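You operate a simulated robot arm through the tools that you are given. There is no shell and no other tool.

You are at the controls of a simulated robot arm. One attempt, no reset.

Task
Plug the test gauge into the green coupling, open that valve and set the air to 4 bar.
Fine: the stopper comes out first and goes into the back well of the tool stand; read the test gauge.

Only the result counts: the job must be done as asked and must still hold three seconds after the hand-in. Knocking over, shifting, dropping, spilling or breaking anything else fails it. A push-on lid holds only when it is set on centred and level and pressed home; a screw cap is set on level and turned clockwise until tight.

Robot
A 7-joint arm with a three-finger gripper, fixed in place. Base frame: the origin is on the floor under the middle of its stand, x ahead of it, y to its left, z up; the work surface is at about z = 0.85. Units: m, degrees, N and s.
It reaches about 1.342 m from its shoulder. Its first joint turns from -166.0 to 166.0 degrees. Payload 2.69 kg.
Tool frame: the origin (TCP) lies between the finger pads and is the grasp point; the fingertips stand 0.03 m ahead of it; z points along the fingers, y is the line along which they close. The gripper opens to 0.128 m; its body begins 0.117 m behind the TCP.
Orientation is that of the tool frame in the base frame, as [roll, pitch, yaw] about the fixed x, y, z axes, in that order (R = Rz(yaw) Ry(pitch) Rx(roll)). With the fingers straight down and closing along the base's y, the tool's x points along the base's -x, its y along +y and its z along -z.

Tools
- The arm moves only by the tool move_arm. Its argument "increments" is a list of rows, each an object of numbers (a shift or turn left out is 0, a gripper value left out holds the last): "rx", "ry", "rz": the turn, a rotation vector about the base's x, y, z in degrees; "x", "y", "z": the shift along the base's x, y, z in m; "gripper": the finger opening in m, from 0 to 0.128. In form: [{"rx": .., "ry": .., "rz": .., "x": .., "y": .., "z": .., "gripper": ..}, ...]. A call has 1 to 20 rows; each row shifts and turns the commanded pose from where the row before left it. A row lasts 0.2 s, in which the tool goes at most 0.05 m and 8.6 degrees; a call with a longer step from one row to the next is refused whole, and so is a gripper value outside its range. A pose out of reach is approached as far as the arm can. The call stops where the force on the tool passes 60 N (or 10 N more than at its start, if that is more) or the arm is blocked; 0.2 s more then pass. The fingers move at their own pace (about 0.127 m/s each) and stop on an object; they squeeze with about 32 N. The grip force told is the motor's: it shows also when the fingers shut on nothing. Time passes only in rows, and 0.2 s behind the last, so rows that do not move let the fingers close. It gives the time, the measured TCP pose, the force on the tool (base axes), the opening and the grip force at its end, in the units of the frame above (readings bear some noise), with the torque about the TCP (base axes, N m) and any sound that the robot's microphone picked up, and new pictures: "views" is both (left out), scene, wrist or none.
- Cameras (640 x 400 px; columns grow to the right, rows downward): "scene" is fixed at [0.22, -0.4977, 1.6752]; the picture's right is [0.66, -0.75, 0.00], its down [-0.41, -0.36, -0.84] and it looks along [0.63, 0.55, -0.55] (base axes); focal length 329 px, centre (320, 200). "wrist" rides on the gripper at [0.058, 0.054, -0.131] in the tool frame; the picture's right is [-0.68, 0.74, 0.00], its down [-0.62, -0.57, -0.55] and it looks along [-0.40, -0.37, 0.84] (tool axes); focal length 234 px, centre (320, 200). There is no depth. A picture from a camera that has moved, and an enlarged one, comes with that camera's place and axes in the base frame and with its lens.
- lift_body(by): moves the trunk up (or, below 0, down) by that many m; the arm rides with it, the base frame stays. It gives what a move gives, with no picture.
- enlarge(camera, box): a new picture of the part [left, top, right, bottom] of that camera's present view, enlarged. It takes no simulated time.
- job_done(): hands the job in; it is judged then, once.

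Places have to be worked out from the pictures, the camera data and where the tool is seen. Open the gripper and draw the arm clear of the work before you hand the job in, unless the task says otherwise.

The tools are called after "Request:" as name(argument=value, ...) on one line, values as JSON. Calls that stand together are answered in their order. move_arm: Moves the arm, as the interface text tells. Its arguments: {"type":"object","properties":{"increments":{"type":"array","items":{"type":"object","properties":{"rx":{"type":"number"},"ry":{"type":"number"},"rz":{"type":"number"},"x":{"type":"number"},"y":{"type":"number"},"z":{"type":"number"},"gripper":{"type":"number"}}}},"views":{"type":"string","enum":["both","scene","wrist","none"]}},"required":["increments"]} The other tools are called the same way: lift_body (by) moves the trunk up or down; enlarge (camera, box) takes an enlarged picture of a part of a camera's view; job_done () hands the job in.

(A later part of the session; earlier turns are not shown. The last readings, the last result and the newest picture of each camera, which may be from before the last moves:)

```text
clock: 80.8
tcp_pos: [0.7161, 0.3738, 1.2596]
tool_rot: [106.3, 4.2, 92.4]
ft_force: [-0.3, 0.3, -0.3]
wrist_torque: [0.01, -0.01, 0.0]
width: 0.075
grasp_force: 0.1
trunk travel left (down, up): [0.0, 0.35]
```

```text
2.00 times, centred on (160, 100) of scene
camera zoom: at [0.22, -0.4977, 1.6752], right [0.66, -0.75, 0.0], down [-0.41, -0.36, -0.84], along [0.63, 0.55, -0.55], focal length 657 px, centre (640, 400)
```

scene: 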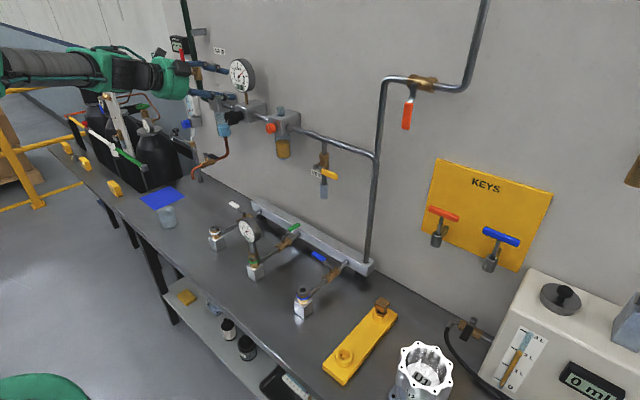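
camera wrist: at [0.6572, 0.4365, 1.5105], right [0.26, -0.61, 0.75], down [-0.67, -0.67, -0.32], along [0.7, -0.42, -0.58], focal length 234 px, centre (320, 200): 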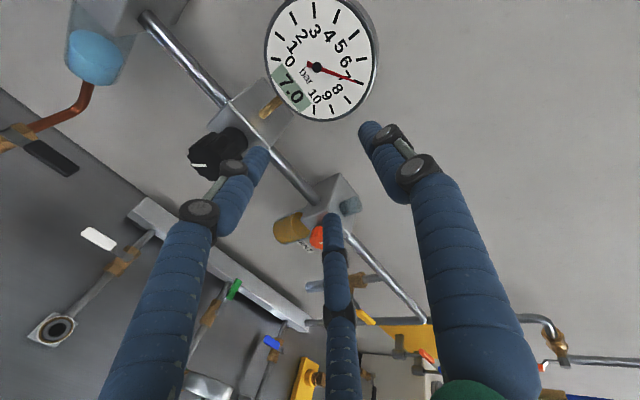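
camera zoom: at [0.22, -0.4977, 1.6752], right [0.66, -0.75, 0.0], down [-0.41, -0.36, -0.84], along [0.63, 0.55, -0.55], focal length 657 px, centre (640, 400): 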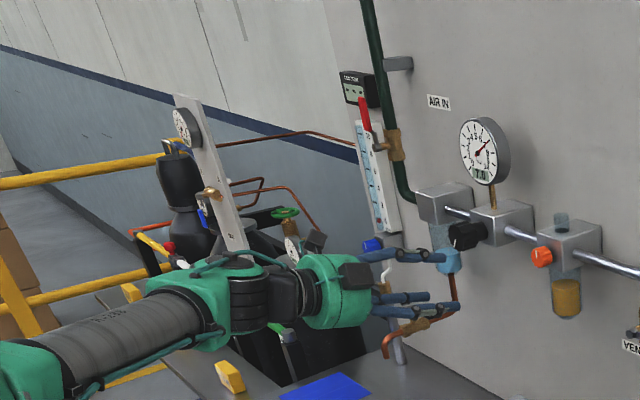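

The trunk is down and the gripper is ahead of and slightly below the knob. Now moving up to knob height while levelling the last 16°.

Request:
move_arm(increments=[{"x": 0.0085, "y": 0.012, "z": 0.0104, "ry": -4, "rz": -0.3}, {"x": 0.0085, "y": 0.012, "z": 0.0104, "ry": -4, "rz": -0.3}, {"x": 0.0085, "y": 0.012, "z": 0.0104, "ry": -4, "rz": -0.3}, {"x": 0.0085, "y": 0.0125, "z": 0.0104, "ry": -4.3, "rz": -0.3}, {}], views="both")

Request:
enlarge(camera="scene", box=[150, 40, 310, 160])

Request:
enlarge(camera="wrist", box=[200, 80, 440, 260])

```text
clock: 82.0
tcp_pos: [0.7607, 0.4154, 1.3608]
tool_rot: [96.4, 5.5, 90.8]
ft_force: [0.5, -0.5, 1.0]
wrist_torque: [-0.01, 0.0, 0.0]
width: 0.0749
grasp_force: 0.1
out of reach, approached as far as the arm can: row 1, 2, 3, 4
trunk travel left (down, up): [0.0, 0.35]
camera wrist: at [0.6359, 0.479, 1.4225], right [0.09, -0.6, 0.79], down [-0.6, -0.67, -0.44], along [0.8, -0.44, -0.42], focal length 234 px, centre (320, 200)
```

scene: 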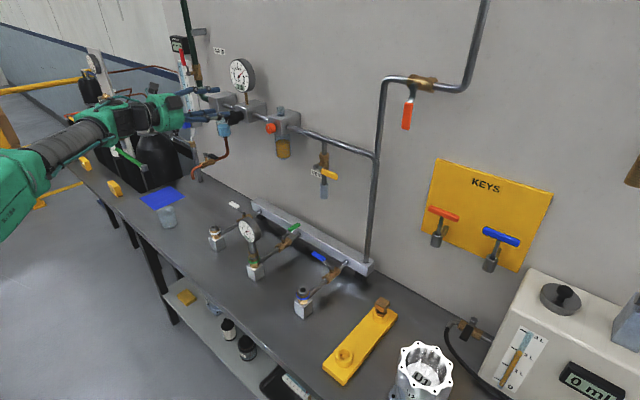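
wrist: 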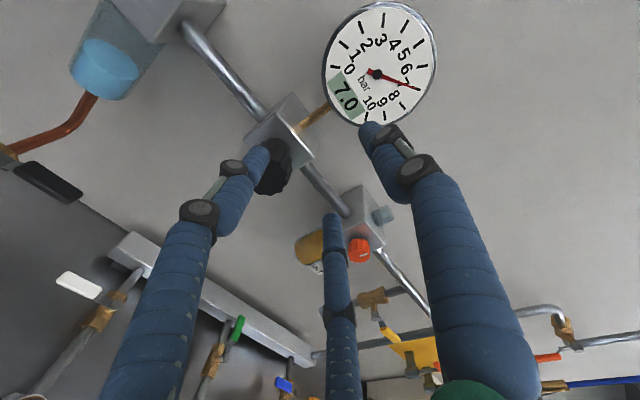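

```text
3.33 times, centred on (230, 100) of scene
camera zoom: at [0.22, -0.4977, 1.6752], right [0.66, -0.75, 0.0], down [-0.41, -0.36, -0.84], along [0.63, 0.55, -0.55], focal length 1096 px, centre (620, 533)
```

zoom: 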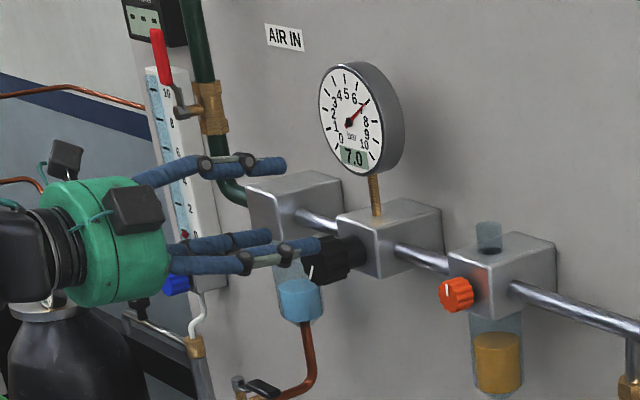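

```text
2.22 times, centred on (320, 170) of wrist
camera zoom: at [0.6359, 0.479, 1.4225], right [0.09, -0.6, 0.79], down [-0.6, -0.67, -0.44], along [0.8, -0.44, -0.42], focal length 520 px, centre (320, 267)
```

zoom: 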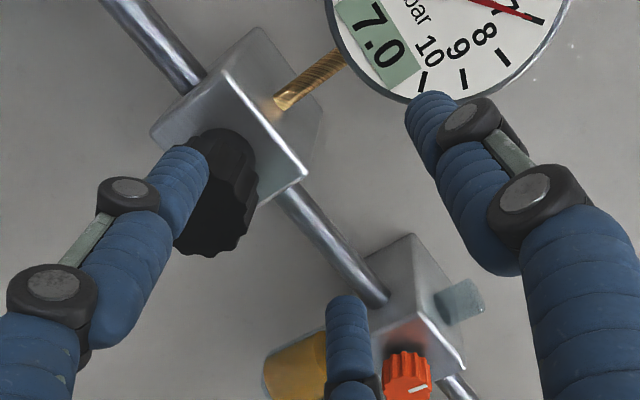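

Good: the tool is now within 6° of level; it just sits 6 cm too high. I'll lower it, letting the tilt relax by about 6°, staying in front of the knob.

Request:
move_arm(increments=[{"z": -0.015, "ry": 1.5}, {"z": -0.015, "ry": 1.5}, {"z": -0.015, "ry": 1.5}, {"z": -0.015, "ry": 1.5}, {}], views="wrist")

Request:
enlarge(camera="scene", box=[180, 60, 280, 140])

Request:
enlarge(camera="wrist", box=[200, 80, 440, 260])

```text
clock: 83.2
tcp_pos: [0.761, 0.416, 1.2999]
tool_rot: [102.3, 5.5, 91.3]
ft_force: [0.1, -0.5, 0.2]
wrist_torque: [0.0, -0.01, 0.01]
width: 0.0748
grasp_force: 0.1
trunk travel left (down, up): [0.0, 0.35]
camera wrist: at [0.6431, 0.4808, 1.374], right [0.17, -0.6, 0.78], down [-0.64, -0.67, -0.37], along [0.75, -0.44, -0.5], focal length 234 px, centre (320, 200)
```

wrist: 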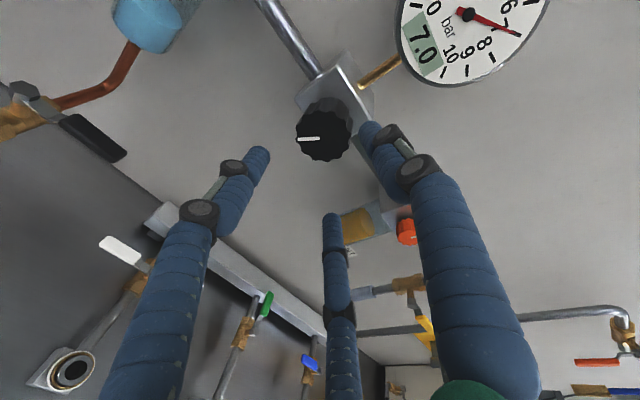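

```text
5.00 times, centred on (230, 100) of scene
camera zoom: at [0.22, -0.4977, 1.6752], right [0.66, -0.75, 0.0], down [-0.41, -0.36, -0.84], along [0.63, 0.55, -0.55], focal length 1644 px, centre (770, 700)
```

zoom: 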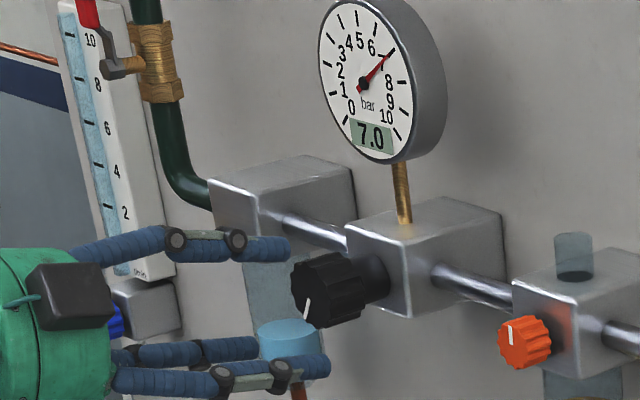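

```text
2.22 times, centred on (320, 170) of wrist
camera zoom: at [0.6431, 0.4808, 1.374], right [0.17, -0.6, 0.78], down [-0.64, -0.67, -0.37], along [0.75, -0.44, -0.5], focal length 520 px, centre (320, 267)
```

zoom: 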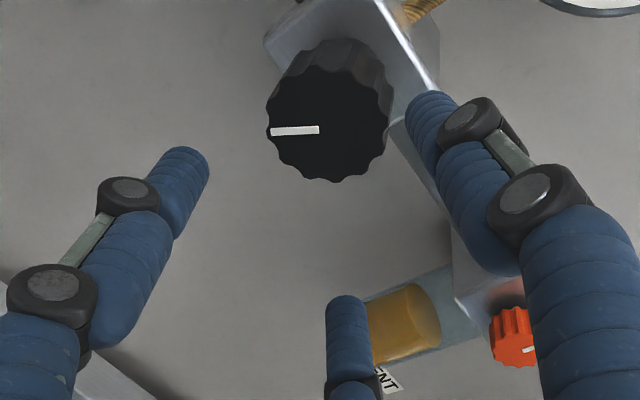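

The gripper is at knob height and 12° from level, with no reach complaints. Triangulating both views puts the knob front centre at ≈(0.818, 0.4325, 1.302), diameter ~44 mm. I'm centring on it, then will advance over it.

Request:
move_arm(increments=[{"y": 0.0165, "z": 0.0055}, {}, {"x": 0.015}, {}], views="wrist")

Request:
enlarge(camera="scene", box=[190, 70, 270, 130])

Request:
enlarge(camera="wrist", box=[220, 80, 420, 240])

```text
clock: 84.2
tcp_pos: [0.7758, 0.4329, 1.3049]
tool_rot: [102.4, 5.5, 91.4]
ft_force: [-0.4, 0.2, -0.4]
wrist_torque: [-0.02, 0.01, 0.0]
width: 0.0752
grasp_force: 0.0
trunk travel left (down, up): [0.0, 0.35]
camera wrist: at [0.6583, 0.4965, 1.3793], right [0.17, -0.6, 0.78], down [-0.64, -0.67, -0.37], along [0.75, -0.44, -0.5], focal length 234 px, centre (320, 200)
```

wrist: 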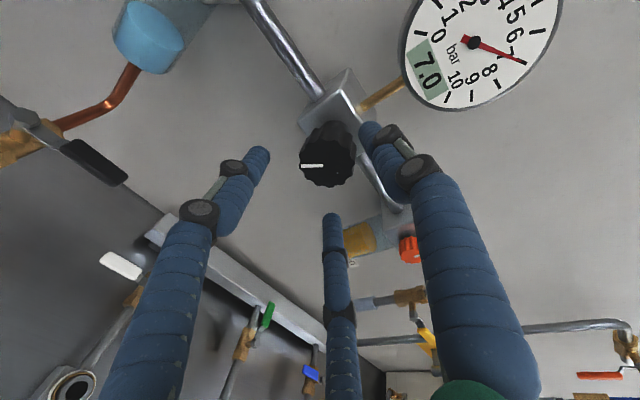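

```text
6.67 times, centred on (230, 100) of scene
camera zoom: at [0.22, -0.4977, 1.6752], right [0.66, -0.75, 0.0], down [-0.41, -0.36, -0.84], along [0.63, 0.55, -0.55], focal length 2191 px, centre (920, 867)
```

zoom: 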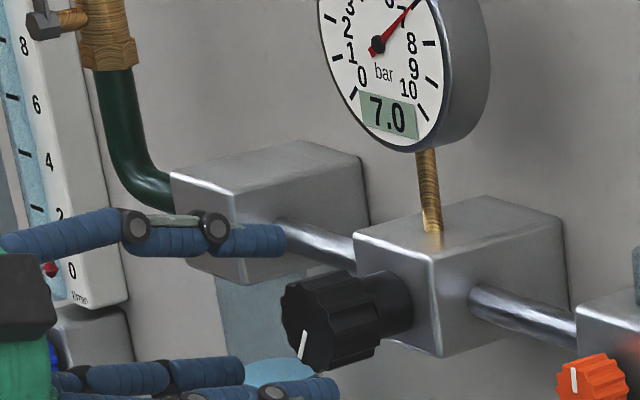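

```text
2.50 times, centred on (320, 160) of wrist
camera zoom: at [0.6583, 0.4965, 1.3793], right [0.17, -0.6, 0.78], down [-0.64, -0.67, -0.37], along [0.75, -0.44, -0.5], focal length 585 px, centre (320, 300)
```

zoom: 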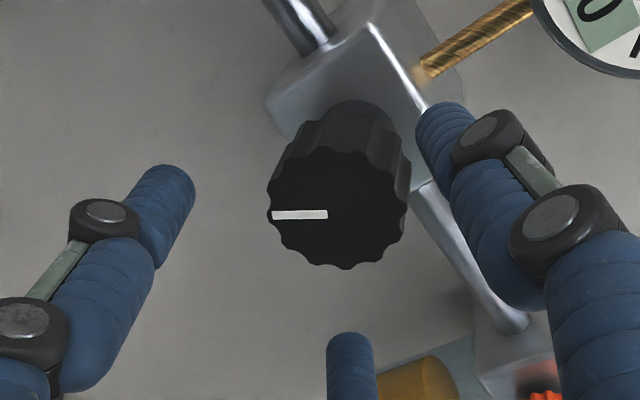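

The knob is centred in the finger triangle (front centre (0.818, 0.432, 1.302)). Advancing 37 mm so the pads surround it, staying short of the regulator body.

Request:
move_arm(increments=[{"x": 0.01}, {"x": 0.01}, {"x": 0.01}, {"x": 0.006}, {}], views="wrist")

Request:
enlarge(camera="scene", box=[190, 70, 270, 130])

Request:
enlarge(camera="wrist", box=[220, 80, 420, 240])

```text
clock: 85.4
tcp_pos: [0.8116, 0.4319, 1.3038]
tool_rot: [102.5, 5.5, 91.4]
ft_force: [-0.2, 0.3, -0.2]
wrist_torque: [0.0, -0.03, 0.01]
width: 0.0749
grasp_force: 0.1
trunk travel left (down, up): [0.0, 0.35]
camera wrist: at [0.6933, 0.4955, 1.3789], right [0.17, -0.6, 0.78], down [-0.64, -0.67, -0.37], along [0.75, -0.44, -0.5], focal length 234 px, centre (320, 200)
```

wrist: 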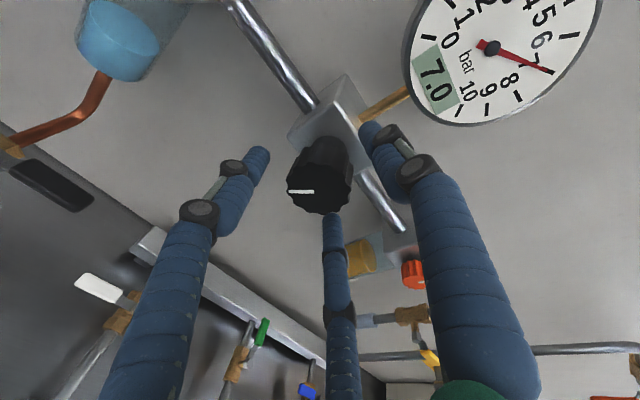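

```text
6.67 times, centred on (230, 100) of scene
camera zoom: at [0.22, -0.4977, 1.6752], right [0.66, -0.75, 0.0], down [-0.41, -0.36, -0.84], along [0.63, 0.55, -0.55], focal length 2191 px, centre (920, 867)
```

zoom: 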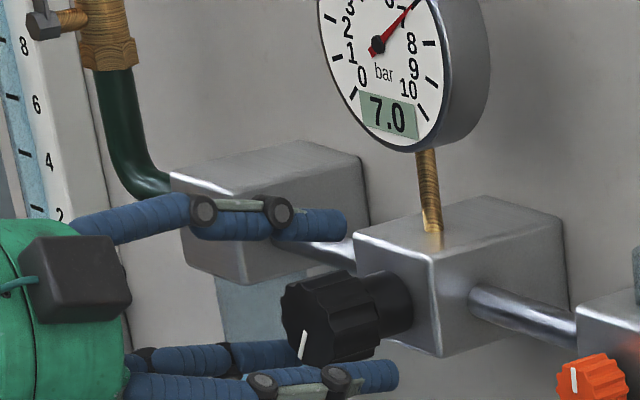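

```text
2.50 times, centred on (320, 160) of wrist
camera zoom: at [0.6933, 0.4955, 1.3789], right [0.17, -0.6, 0.78], down [-0.64, -0.67, -0.37], along [0.75, -0.44, -0.5], focal length 585 px, centre (320, 300)
```

zoom: 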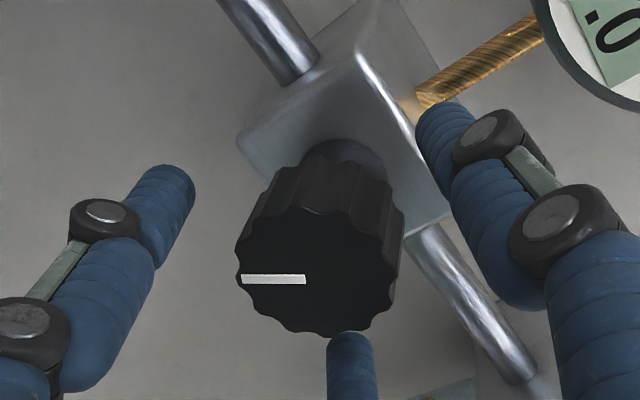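

The fingers now surround the knob. Closing to grip it.

Request:
move_arm(increments=[{"gripper": 0.06}, {"gripper": 0.05}, {"gripper": 0.04}, {"gripper": 0.03}, {"gripper": 0.0}, {}], views="wrist")

Request:
enlarge(camera="scene", box=[190, 70, 270, 130])

Request:
enlarge(camera="wrist", box=[220, 80, 420, 240])

Request:
enlarge(camera="scene", box=[225, 205, 275, 255])

```text
clock: 86.8
tcp_pos: [0.8116, 0.4317, 1.3057]
tool_rot: [102.4, 5.5, 91.4]
ft_force: [0.9, -8.0, -0.2]
wrist_torque: [-0.02, -0.71, -0.12]
width: 0.0471
grasp_force: 44.6
trunk travel left (down, up): [0.0, 0.35]
camera wrist: at [0.6933, 0.4946, 1.3793], right [0.17, -0.6, 0.78], down [-0.64, -0.67, -0.37], along [0.75, -0.44, -0.5], focal length 234 px, centre (320, 200)
```

wrist: 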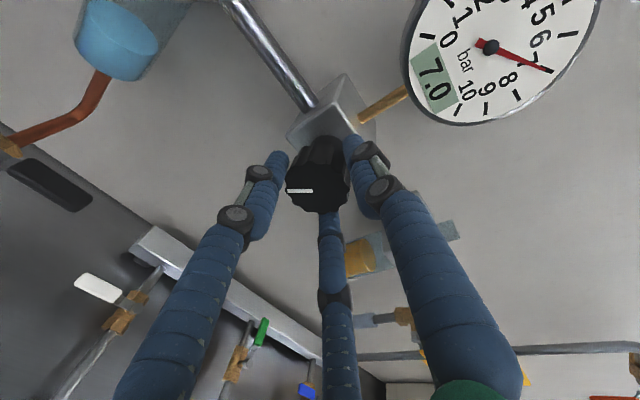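

```text
6.67 times, centred on (230, 100) of scene
camera zoom: at [0.22, -0.4977, 1.6752], right [0.66, -0.75, 0.0], down [-0.41, -0.36, -0.84], along [0.63, 0.55, -0.55], focal length 2191 px, centre (920, 867)
```

zoom: 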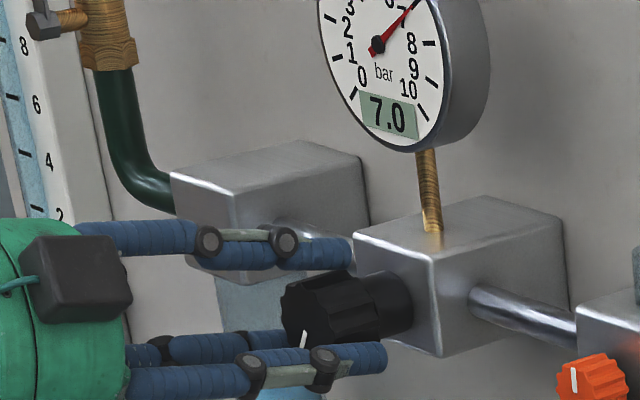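

```text
2.50 times, centred on (320, 160) of wrist
camera zoom: at [0.6933, 0.4946, 1.3793], right [0.17, -0.6, 0.78], down [-0.64, -0.67, -0.37], along [0.75, -0.44, -0.5], focal length 585 px, centre (320, 300)
```

zoom: 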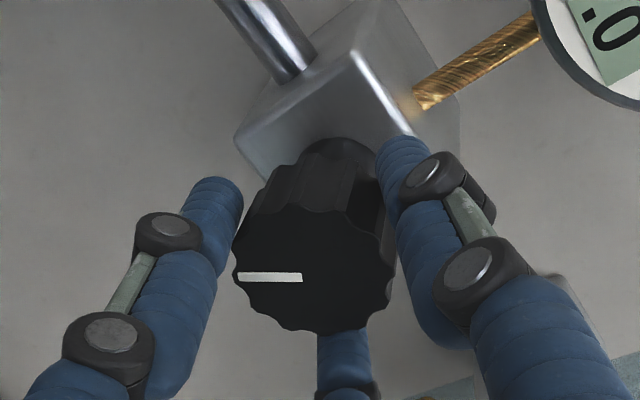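

```text
8.00 times, centred on (250, 230) of scene
camera zoom: at [0.22, -0.4977, 1.6752], right [0.66, -0.75, 0.0], down [-0.41, -0.36, -0.84], along [0.63, 0.55, -0.55], focal length 2630 px, centre (880, -40)
```

zoom: 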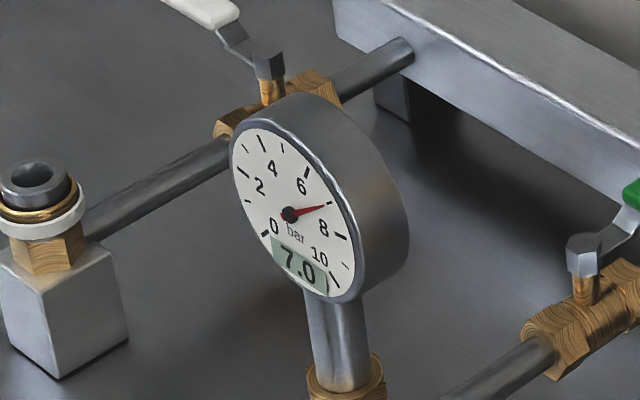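

The knob is gripped and the test gauge clearly reads 7.0. I'll make a small test turn: −16° about x (counter-clockwise seen from the front, normally "decrease").

Request:
move_arm(increments=[{"y": -0.0008, "rx": -4}, {"rx": -4}, {"rx": -4}, {"rx": -4}, {}], views="wrist")

Request:
enlarge(camera="wrist", box=[220, 80, 420, 240])

Request:
enlarge(camera="scene", box=[225, 205, 275, 255])

Request:
enlarge(camera="scene", box=[190, 50, 270, 130])

```text
clock: 88.0
tcp_pos: [0.8102, 0.4321, 1.3044]
tool_rot: [102.7, 21.6, 91.6]
ft_force: [-12.0, 3.1, -6.4]
wrist_torque: [0.02, -0.13, 0.43]
width: 0.047
grasp_force: 44.8
trunk travel left (down, up): [0.0, 0.35]
camera wrist: at [0.6933, 0.5141, 1.3587], right [0.17, -0.36, 0.92], down [-0.64, -0.75, -0.17], along [0.75, -0.56, -0.36], focal length 234 px, centre (320, 200)
```

wrist: 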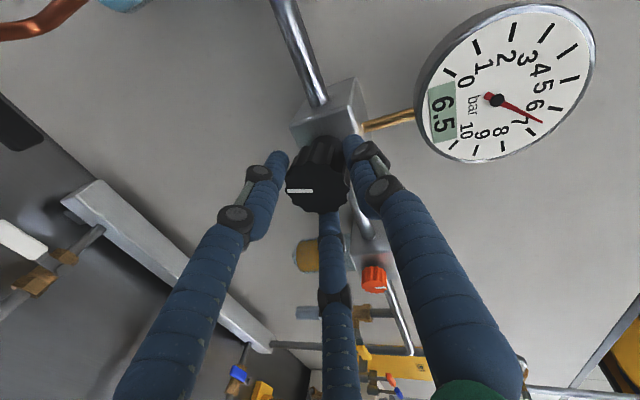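

```text
2.50 times, centred on (320, 160) of wrist
camera zoom: at [0.6933, 0.5141, 1.3587], right [0.17, -0.36, 0.92], down [-0.64, -0.75, -0.17], along [0.75, -0.56, -0.36], focal length 585 px, centre (320, 300)
```

zoom: 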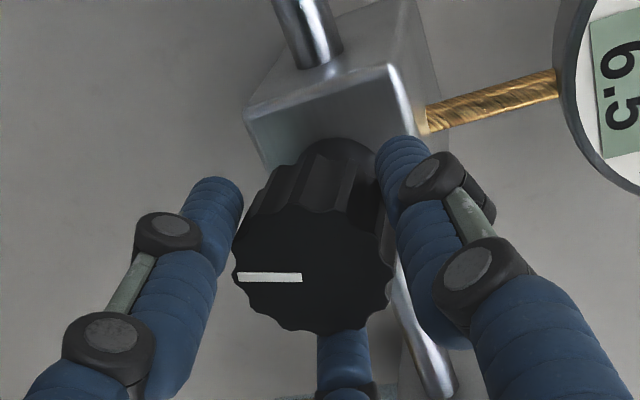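

```text
8.00 times, centred on (250, 230) of scene
camera zoom: at [0.22, -0.4977, 1.6752], right [0.66, -0.75, 0.0], down [-0.41, -0.36, -0.84], along [0.63, 0.55, -0.55], focal length 2630 px, centre (880, -40)
```

zoom: 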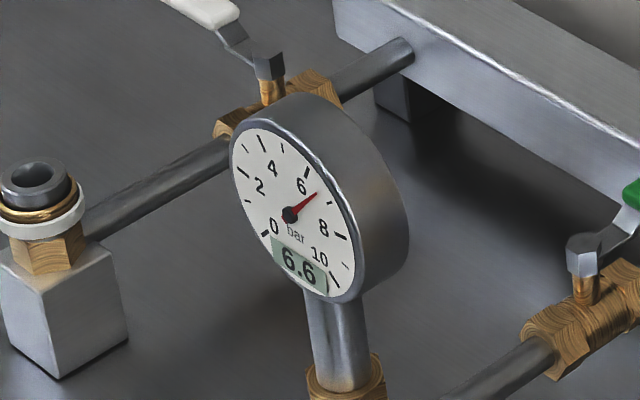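

```text
5.00 times, centred on (230, 90) of scene
camera zoom: at [0.22, -0.4977, 1.6752], right [0.66, -0.75, 0.0], down [-0.41, -0.36, -0.84], along [0.63, 0.55, -0.55], focal length 1644 px, centre (770, 750)
```

zoom: 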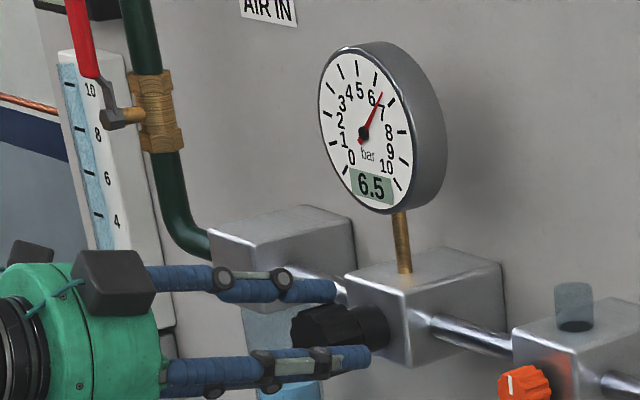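

The direction is right: −16° took it from 7.0 to ~6.5 bar (≈32° per bar), with no slip. Continuing with another −24°, easing back slightly in x to relieve the axial load.

Request:
move_arm(increments=[{"x": -0.0008, "rx": -4}, {"rx": -4}, {"rx": -4}, {"rx": -4}, {"rx": -4}, {"rx": -4}, {}], views="wrist")

Request:
enlarge(camera="wrist", box=[220, 80, 420, 240])

Request:
enlarge(camera="scene", box=[225, 205, 275, 255])

Request:
enlarge(camera="scene", box=[150, 50, 270, 150])

```text
clock: 89.6
tcp_pos: [0.8107, 0.434, 1.3038]
tool_rot: [103.7, 45.6, 92.0]
ft_force: [7.3, 28.2, -5.7]
wrist_torque: [0.14, -0.4, 1.03]
width: 0.0473
grasp_force: 44.9
trunk travel left (down, up): [0.0, 0.35]
camera wrist: at [0.6932, 0.5307, 1.3196], right [0.17, 0.04, 0.98], down [-0.64, -0.75, 0.15], along [0.75, -0.65, -0.1], focal length 234 px, centre (320, 200)
```

wrist: 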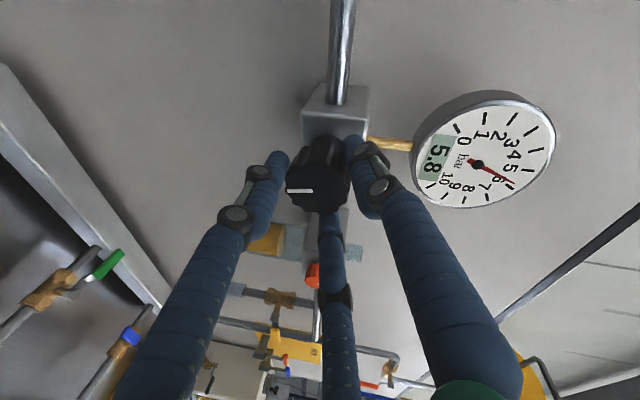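

```text
2.50 times, centred on (320, 160) of wrist
camera zoom: at [0.6932, 0.5307, 1.3196], right [0.17, 0.04, 0.98], down [-0.64, -0.75, 0.15], along [0.75, -0.65, -0.1], focal length 585 px, centre (320, 300)
```

zoom: 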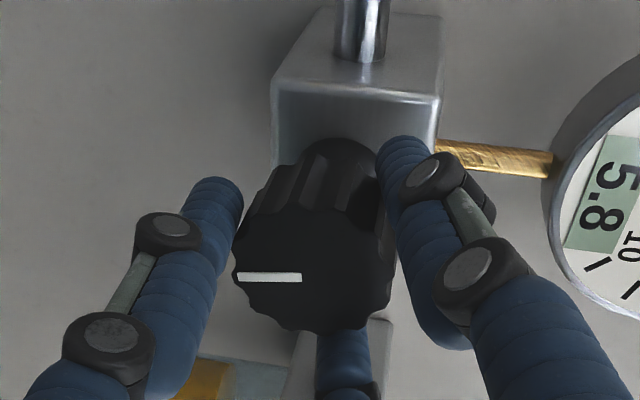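

```text
8.00 times, centred on (250, 230) of scene
camera zoom: at [0.22, -0.4977, 1.6752], right [0.66, -0.75, 0.0], down [-0.41, -0.36, -0.84], along [0.63, 0.55, -0.55], focal length 2630 px, centre (880, -40)
```

zoom: 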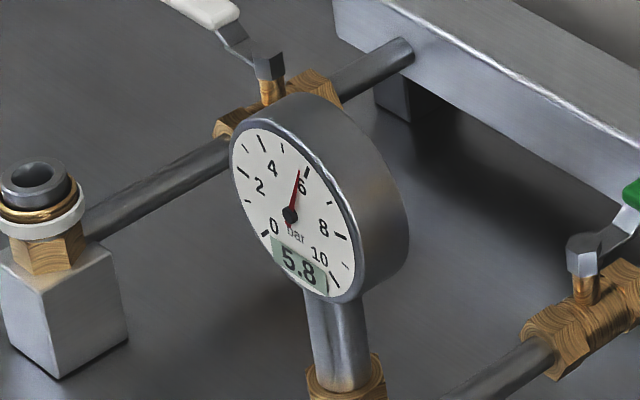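

```text
4.00 times, centred on (210, 100) of scene
camera zoom: at [0.22, -0.4977, 1.6752], right [0.66, -0.75, 0.0], down [-0.41, -0.36, -0.84], along [0.63, 0.55, -0.55], focal length 1315 px, centre (760, 600)
```

zoom: 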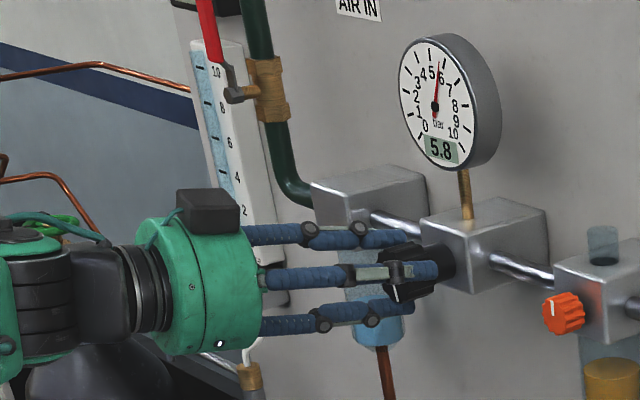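

5.8 bar at −40° total (≈33°/bar). Lateral load of 28 N comes from the tilted grip precessing, so I'll compensate in y/z while turning another −24°.

Request:
move_arm(increments=[{"y": 0.0012, "z": -0.0006}, {"rx": -4, "y": 0.0003, "z": -0.0002}, {"rx": -4, "y": 0.0002, "z": -0.0002}, {"rx": -4, "y": 0.0002, "z": -0.0002}, {"rx": -4, "y": 0.0002, "z": -0.0002}, {"rx": -4, "y": 0.0001, "z": -0.0002}, {"rx": -4, "y": 0.0001, "z": -0.0002}, {}], views="wrist")

Request:
enlarge(camera="scene", box=[225, 205, 275, 255])

Request:
enlarge(camera="scene", box=[150, 50, 270, 150])

```text
clock: 91.4
tcp_pos: [0.8108, 0.4352, 1.3012]
tool_rot: [106.2, 69.7, 94.1]
ft_force: [0.5, 11.3, -11.9]
wrist_torque: [0.07, -0.17, 0.58]
width: 0.0472
grasp_force: 44.6
trunk travel left (down, up): [0.0, 0.35]
camera wrist: at [0.6933, 0.5303, 1.2773], right [0.17, 0.44, 0.88], down [-0.64, -0.63, 0.44], along [0.75, -0.64, 0.17], focal length 234 px, centre (320, 200)
```

wrist: 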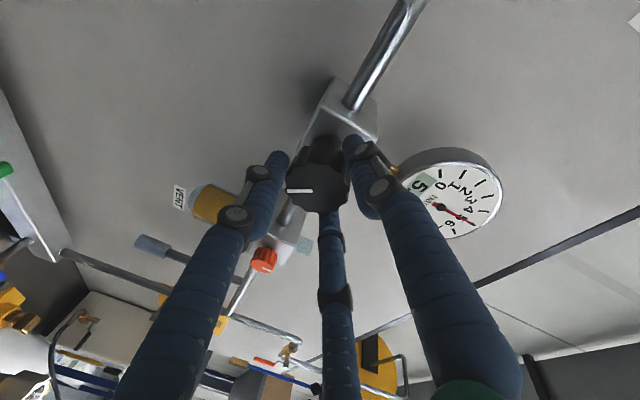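

```text
8.00 times, centred on (250, 230) of scene
camera zoom: at [0.22, -0.4977, 1.6752], right [0.66, -0.75, 0.0], down [-0.41, -0.36, -0.84], along [0.63, 0.55, -0.55], focal length 2630 px, centre (880, -40)
```

zoom: 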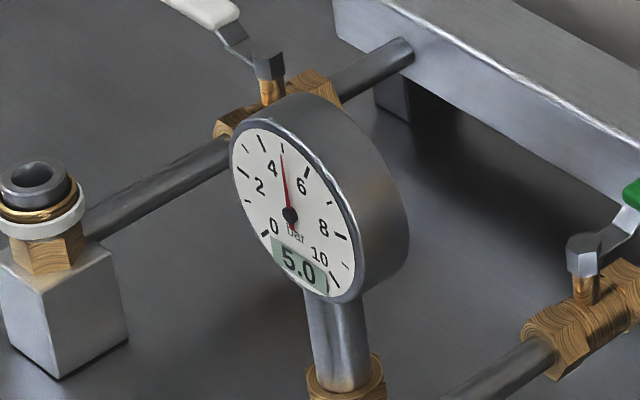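

```text
4.00 times, centred on (210, 100) of scene
camera zoom: at [0.22, -0.4977, 1.6752], right [0.66, -0.75, 0.0], down [-0.41, -0.36, -0.84], along [0.63, 0.55, -0.55], focal length 1315 px, centre (760, 600)
```

zoom: 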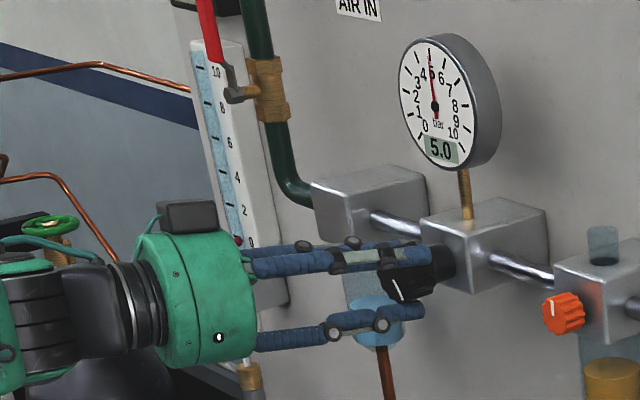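

5.0 bar at −64°. Turning another −20°, with small compensation, then letting it settle.

Request:
move_arm(increments=[{"y": 0.0004, "z": -0.0006}, {"rx": -4, "z": -0.0003}, {"rx": -4, "z": -0.0003}, {"rx": -4, "z": -0.0003}, {"rx": -4, "z": -0.0003}, {"rx": -4, "z": -0.0003}, {}, {}], views="none")

Request:
enlarge(camera="scene", box=[225, 205, 275, 255])

Request:
enlarge(camera="scene", box=[150, 50, 270, 150])

```text
clock: 93.2
tcp_pos: [0.8105, 0.4357, 1.3]
tool_rot: [175.2, 88.5, 163.0]
ft_force: [-6.2, 10.1, -10.7]
wrist_torque: [0.11, 0.13, 0.58]
width: 0.0468
grasp_force: 45.1
trunk travel left (down, up): [0.0, 0.35]
```

```text
8.00 times, centred on (250, 230) of scene
camera zoom: at [0.22, -0.4977, 1.6752], right [0.66, -0.75, 0.0], down [-0.41, -0.36, -0.84], along [0.63, 0.55, -0.55], focal length 2630 px, centre (880, -40)
```

zoom: 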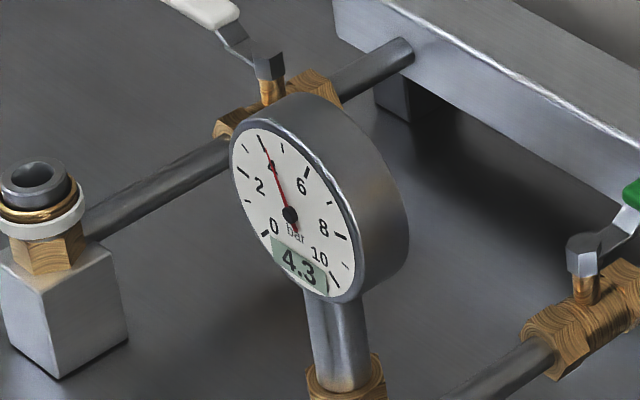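

```text
4.00 times, centred on (210, 100) of scene
camera zoom: at [0.22, -0.4977, 1.6752], right [0.66, -0.75, 0.0], down [-0.41, -0.36, -0.84], along [0.63, 0.55, -0.55], focal length 1315 px, centre (760, 600)
```

zoom: 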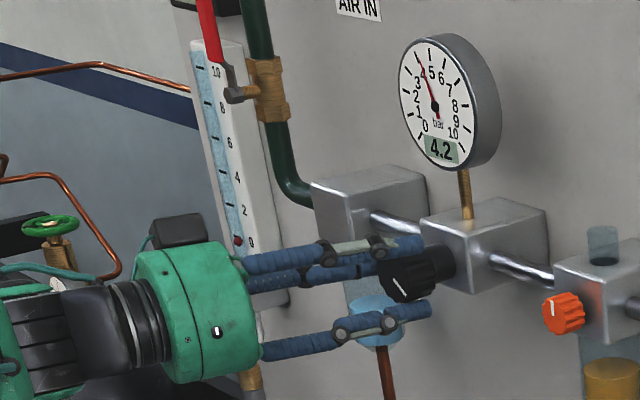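

4.3 on the test gauge (4.2 on the wall). Letting it settle a second before the fine adjustment.

Request:
move_arm(increments=[{}, {}, {}, {}, {}], views="none")

Request:
enlarge(camera="scene", box=[235, 215, 265, 245])

Request:
enlarge(camera="scene", box=[220, 50, 270, 90])

```text
clock: 94.4
tcp_pos: [0.811, 0.4359, 1.299]
tool_rot: [174.2, 88.4, 162.0]
ft_force: [-4.5, 9.3, -10.0]
wrist_torque: [0.07, 0.19, 0.53]
width: 0.0469
grasp_force: 45.0
trunk travel left (down, up): [0.0, 0.35]
```

```text
13.33 times, centred on (250, 230) of scene
camera zoom: at [0.22, -0.4977, 1.6752], right [0.66, -0.75, 0.0], down [-0.41, -0.36, -0.84], along [0.63, 0.55, -0.55], focal length 4383 px, centre (1253, -200)
```

zoom: 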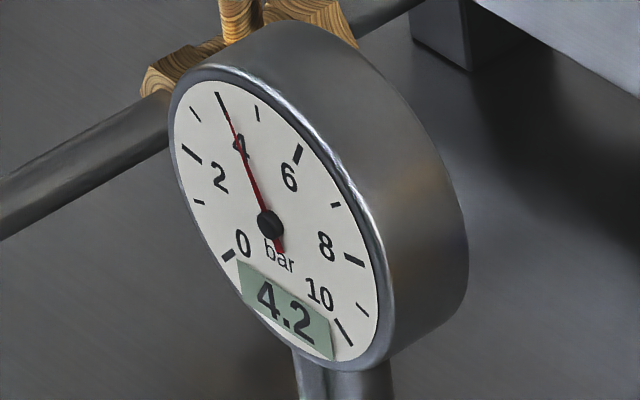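

```text
10.00 times, centred on (245, 70) of scene
camera zoom: at [0.22, -0.4977, 1.6752], right [0.66, -0.75, 0.0], down [-0.41, -0.36, -0.84], along [0.63, 0.55, -0.55], focal length 3287 px, centre (1070, 1500)
```

zoom: 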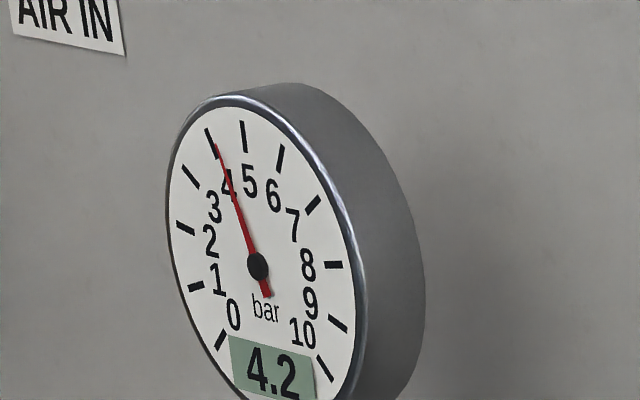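

Settled at 4.2 bar. A fine turn of −6° should bring it to 4.0.

Request:
move_arm(increments=[{"rx": -3, "z": -0.0003}, {"rx": -3}, {}, {}, {}, {}, {}], views="none")

Request:
enlarge(camera="scene", box=[235, 215, 265, 245])

Request:
enlarge(camera="scene", box=[220, 50, 270, 90])

```text
clock: 96.0
tcp_pos: [0.8115, 0.4344, 1.2991]
tool_rot: [-92.5, 84.2, -104.7]
ft_force: [3.1, 13.9, -12.8]
wrist_torque: [0.1, 0.29, 0.75]
width: 0.047
grasp_force: 44.8
trunk travel left (down, up): [0.0, 0.35]
```

```text
13.33 times, centred on (250, 230) of scene
camera zoom: at [0.22, -0.4977, 1.6752], right [0.66, -0.75, 0.0], down [-0.41, -0.36, -0.84], along [0.63, 0.55, -0.55], focal length 4383 px, centre (1253, -200)
```

zoom: 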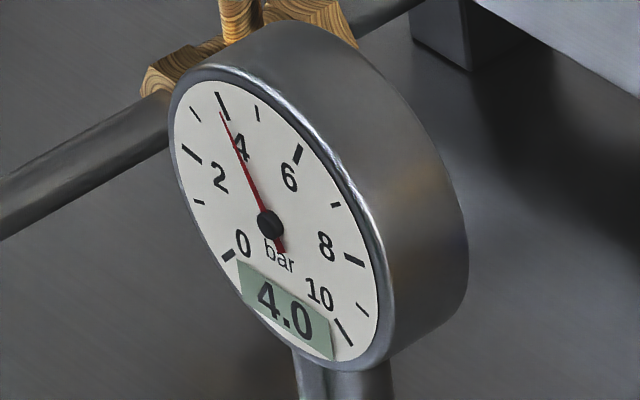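

```text
10.00 times, centred on (245, 70) of scene
camera zoom: at [0.22, -0.4977, 1.6752], right [0.66, -0.75, 0.0], down [-0.41, -0.36, -0.84], along [0.63, 0.55, -0.55], focal length 3287 px, centre (1070, 1500)
```

zoom: 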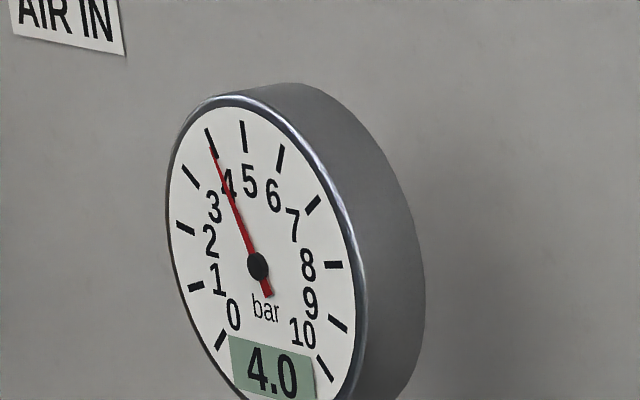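

Test gauge (and wall gauge) read 4.0 bar, steady. Opening the fingers gently without turning.

Request:
move_arm(increments=[{"gripper": 0.05}, {"gripper": 0.056}, {"gripper": 0.065}, {"gripper": 0.08}, {}, {}, {}], views="wrist")

Request:
enlarge(camera="scene", box=[235, 215, 265, 245])

Request:
enlarge(camera="wrist", box=[220, 80, 420, 240])

Request:
enlarge(camera="scene", box=[150, 50, 270, 150])

```text
clock: 97.6
tcp_pos: [0.8113, 0.4336, 1.3005]
tool_rot: [-91.8, 84.3, -104.1]
ft_force: [-0.2, -0.2, -0.7]
wrist_torque: [-0.01, -0.02, 0.03]
width: 0.08
grasp_force: 0.1
trunk travel left (down, up): [0.0, 0.35]
camera wrist: at [0.6926, 0.509, 1.2375], right [0.17, 0.78, 0.6], down [-0.64, -0.37, 0.67], along [0.75, -0.5, 0.44], focal length 234 px, centre (320, 200)
```

wrist: 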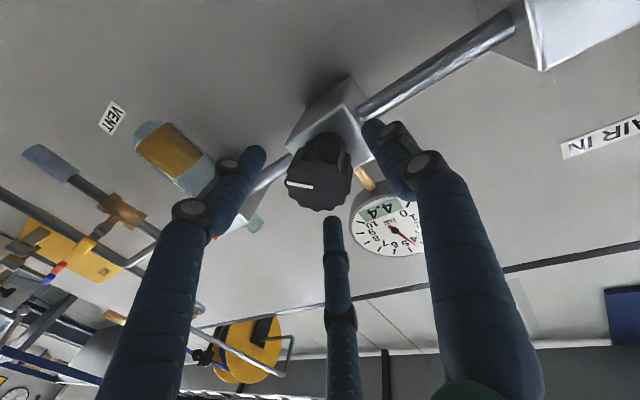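

```text
13.33 times, centred on (250, 230) of scene
camera zoom: at [0.22, -0.4977, 1.6752], right [0.66, -0.75, 0.0], down [-0.41, -0.36, -0.84], along [0.63, 0.55, -0.55], focal length 4383 px, centre (1253, -200)
```

zoom: 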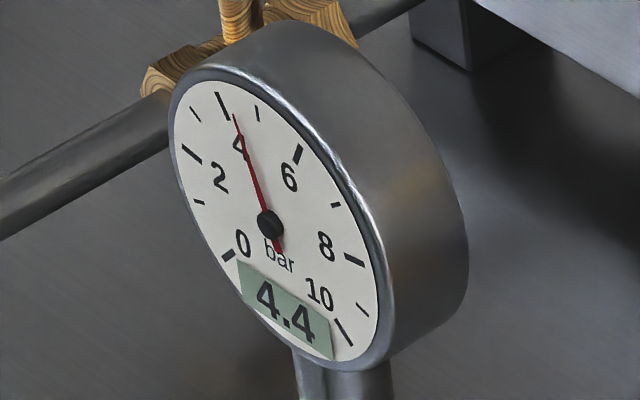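

```text
2.50 times, centred on (320, 160) of wrist
camera zoom: at [0.6926, 0.509, 1.2375], right [0.17, 0.78, 0.6], down [-0.64, -0.37, 0.67], along [0.75, -0.5, 0.44], focal length 585 px, centre (320, 300)
```

zoom: 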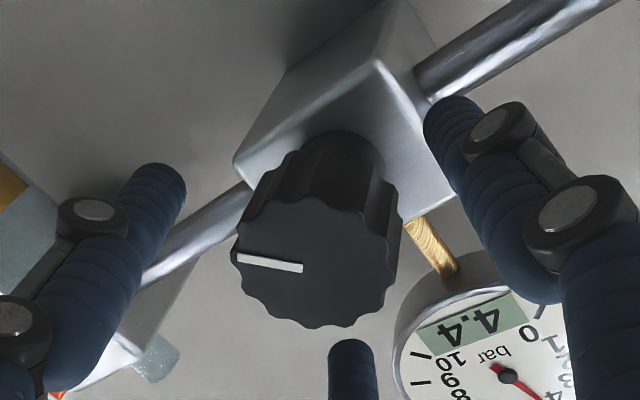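

```text
4.00 times, centred on (210, 100) of scene
camera zoom: at [0.22, -0.4977, 1.6752], right [0.66, -0.75, 0.0], down [-0.41, -0.36, -0.84], along [0.63, 0.55, -0.55], focal length 1315 px, centre (760, 600)
```

zoom: 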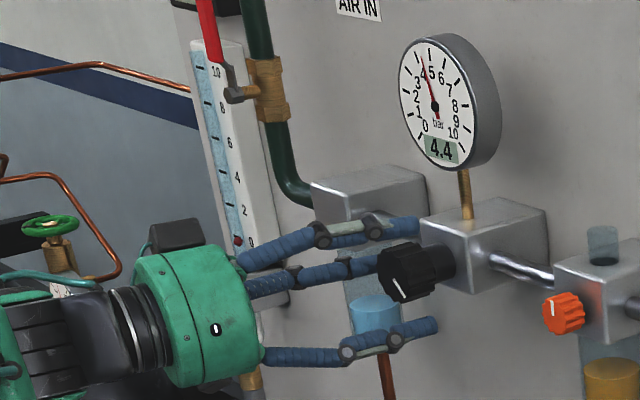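

Releasing let the knob kick back to 4.4 bar. I'll wait to see whether it's stable there (a release kick) or drifting.

Request:
move_arm(increments=[{}, {}, {}, {}, {}, {}], views="none")

Request:
enlarge(camera="scene", box=[235, 215, 265, 245])

Request:
enlarge(camera="wrist", box=[220, 80, 420, 240])

```text
clock: 99.0
tcp_pos: [0.8106, 0.4329, 1.3011]
tool_rot: [-91.8, 84.2, -104.2]
ft_force: [-0.3, -0.2, 0.0]
wrist_torque: [0.01, 0.0, 0.01]
width: 0.0801
grasp_force: 0.1
trunk travel left (down, up): [0.0, 0.35]
```

```text
13.33 times, centred on (250, 230) of scene
camera zoom: at [0.22, -0.4977, 1.6752], right [0.66, -0.75, 0.0], down [-0.41, -0.36, -0.84], along [0.63, 0.55, -0.55], focal length 4383 px, centre (1253, -200)
```

zoom: 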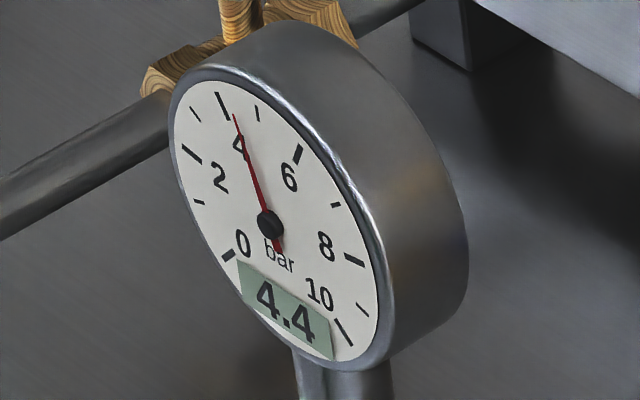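

```text
2.50 times, centred on (320, 160) of wrist
camera zoom: at [0.6926, 0.509, 1.2375], right [0.17, 0.78, 0.6], down [-0.64, -0.37, 0.67], along [0.75, -0.5, 0.44], focal length 585 px, centre (320, 300)
```

zoom: 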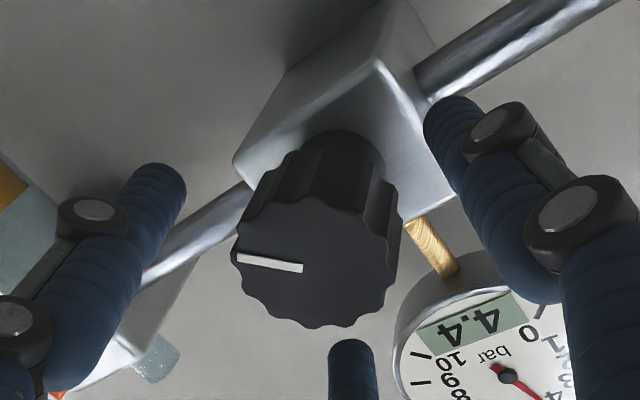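

Stable at 4.4, so it was a kick from releasing off-centre (the grip had ~14 N side loads). I'll shift ~2 mm in +y to centre on the knob, regrip, and check side loads.

Request:
move_arm(increments=[{"y": 0.002, "z": -0.0005}, {}, {"gripper": 0.06}, {"gripper": 0.05}, {"gripper": 0.04}, {"gripper": 0.0}, {}, {}], views="none")

Request:
enlarge(camera="scene", box=[235, 215, 265, 245])

Request:
enlarge(camera="wrist", box=[220, 80, 420, 240])

```text
clock: 100.8
tcp_pos: [0.8096, 0.4357, 1.3008]
tool_rot: [-92.2, 84.3, -104.3]
ft_force: [-3.9, -6.2, -3.8]
wrist_torque: [0.03, 0.17, 0.28]
width: 0.0468
grasp_force: 45.3
trunk travel left (down, up): [0.0, 0.35]
```

```text
13.33 times, centred on (250, 230) of scene
camera zoom: at [0.22, -0.4977, 1.6752], right [0.66, -0.75, 0.0], down [-0.41, -0.36, -0.84], along [0.63, 0.55, -0.55], focal length 4383 px, centre (1253, -200)
```

zoom: 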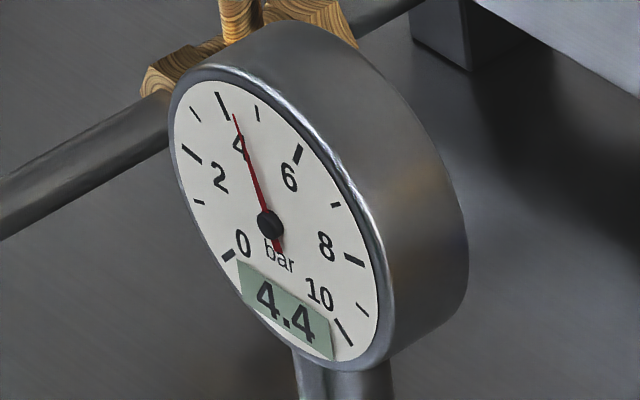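

```text
2.50 times, centred on (320, 160) of wrist
camera zoom: at [0.6925, 0.5109, 1.2367], right [0.17, 0.78, 0.6], down [-0.64, -0.37, 0.67], along [0.75, -0.5, 0.44], focal length 585 px, centre (320, 300)
```

zoom: 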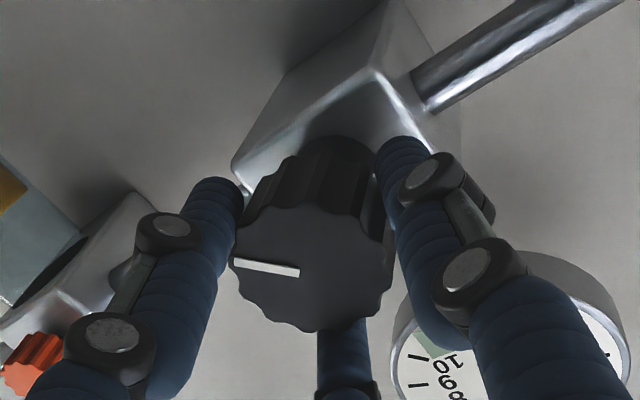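

Regripped with only small side loads and no change in reading. Turning −12°.

Request:
move_arm(increments=[{"rx": -4, "z": -0.0002}, {"rx": -4, "z": -0.0002}, {"rx": -4, "z": -0.0003}, {}, {}, {}, {}], views="none")

Request:
enlarge(camera="scene", box=[235, 215, 265, 245])

Request:
enlarge(camera="wrist", box=[220, 80, 420, 240])

```text
clock: 102.4
tcp_pos: [0.8105, 0.4343, 1.2981]
tool_rot: [-82.3, 72.4, -94.8]
ft_force: [-14.3, -14.4, -12.8]
wrist_torque: [0.09, 0.29, 0.17]
width: 0.0467
grasp_force: 45.1
trunk travel left (down, up): [0.0, 0.35]
```

```text
13.33 times, centred on (250, 230) of scene
camera zoom: at [0.22, -0.4977, 1.6752], right [0.66, -0.75, 0.0], down [-0.41, -0.36, -0.84], along [0.63, 0.55, -0.55], focal length 4383 px, centre (1253, -200)
```

zoom: 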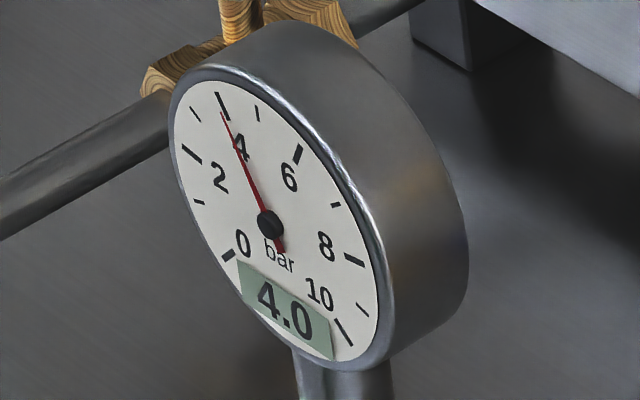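

```text
2.50 times, centred on (320, 160) of wrist
camera zoom: at [0.6925, 0.496, 1.2216], right [0.17, 0.89, 0.42], down [-0.64, -0.23, 0.73], along [0.75, -0.4, 0.53], focal length 585 px, centre (320, 300)
```

zoom: 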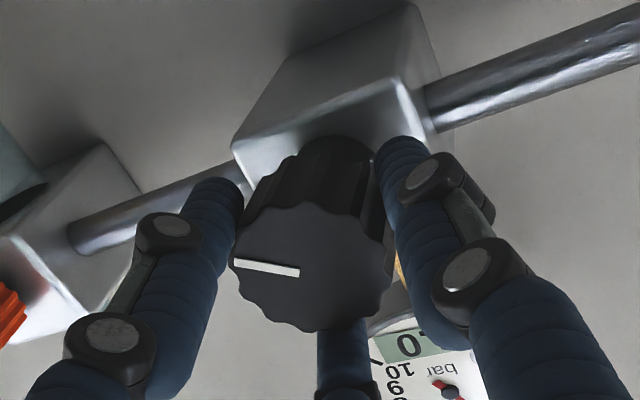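

Back at 4.0 bar. Before releasing I'll null the side loads (~14 N each axis) with sub-millimetre shifts.

Request:
move_arm(increments=[{"x": -0.0007, "y": -0.0007, "z": -0.0006}, {}, {}], views="none")

Request:
enlarge(camera="scene", box=[235, 215, 265, 245])

```text
clock: 103.2
tcp_pos: [0.8106, 0.4354, 1.2992]
tool_rot: [-82.2, 72.4, -94.5]
ft_force: [-1.3, -3.8, -9.3]
wrist_torque: [0.04, 0.26, 0.7]
width: 0.0466
grasp_force: 44.9
trunk travel left (down, up): [0.0, 0.35]
```

```text
13.33 times, centred on (250, 230) of scene
camera zoom: at [0.22, -0.4977, 1.6752], right [0.66, -0.75, 0.0], down [-0.41, -0.36, -0.84], along [0.63, 0.55, -0.55], focal length 4383 px, centre (1253, -200)
```

zoom: 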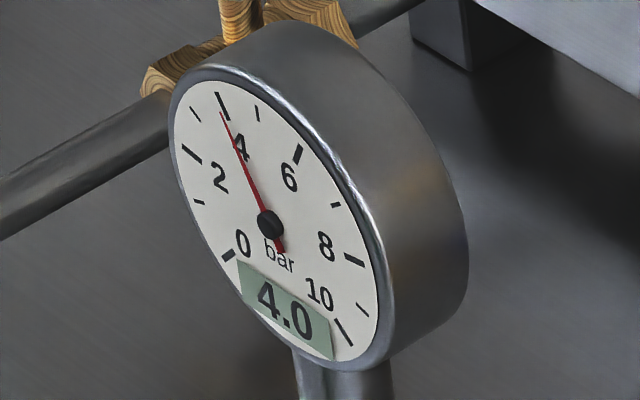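

Request:
move_arm(increments=[{"z": -0.0005}, {}, {}], views="none")

```text
clock: 104.0
tcp_pos: [0.8098, 0.4352, 1.299]
tool_rot: [-82.1, 72.5, -94.5]
ft_force: [3.7, 1.7, -3.2]
wrist_torque: [0.01, 0.18, 0.61]
width: 0.0466
grasp_force: 44.6
trunk travel left (down, up): [0.0, 0.35]
```

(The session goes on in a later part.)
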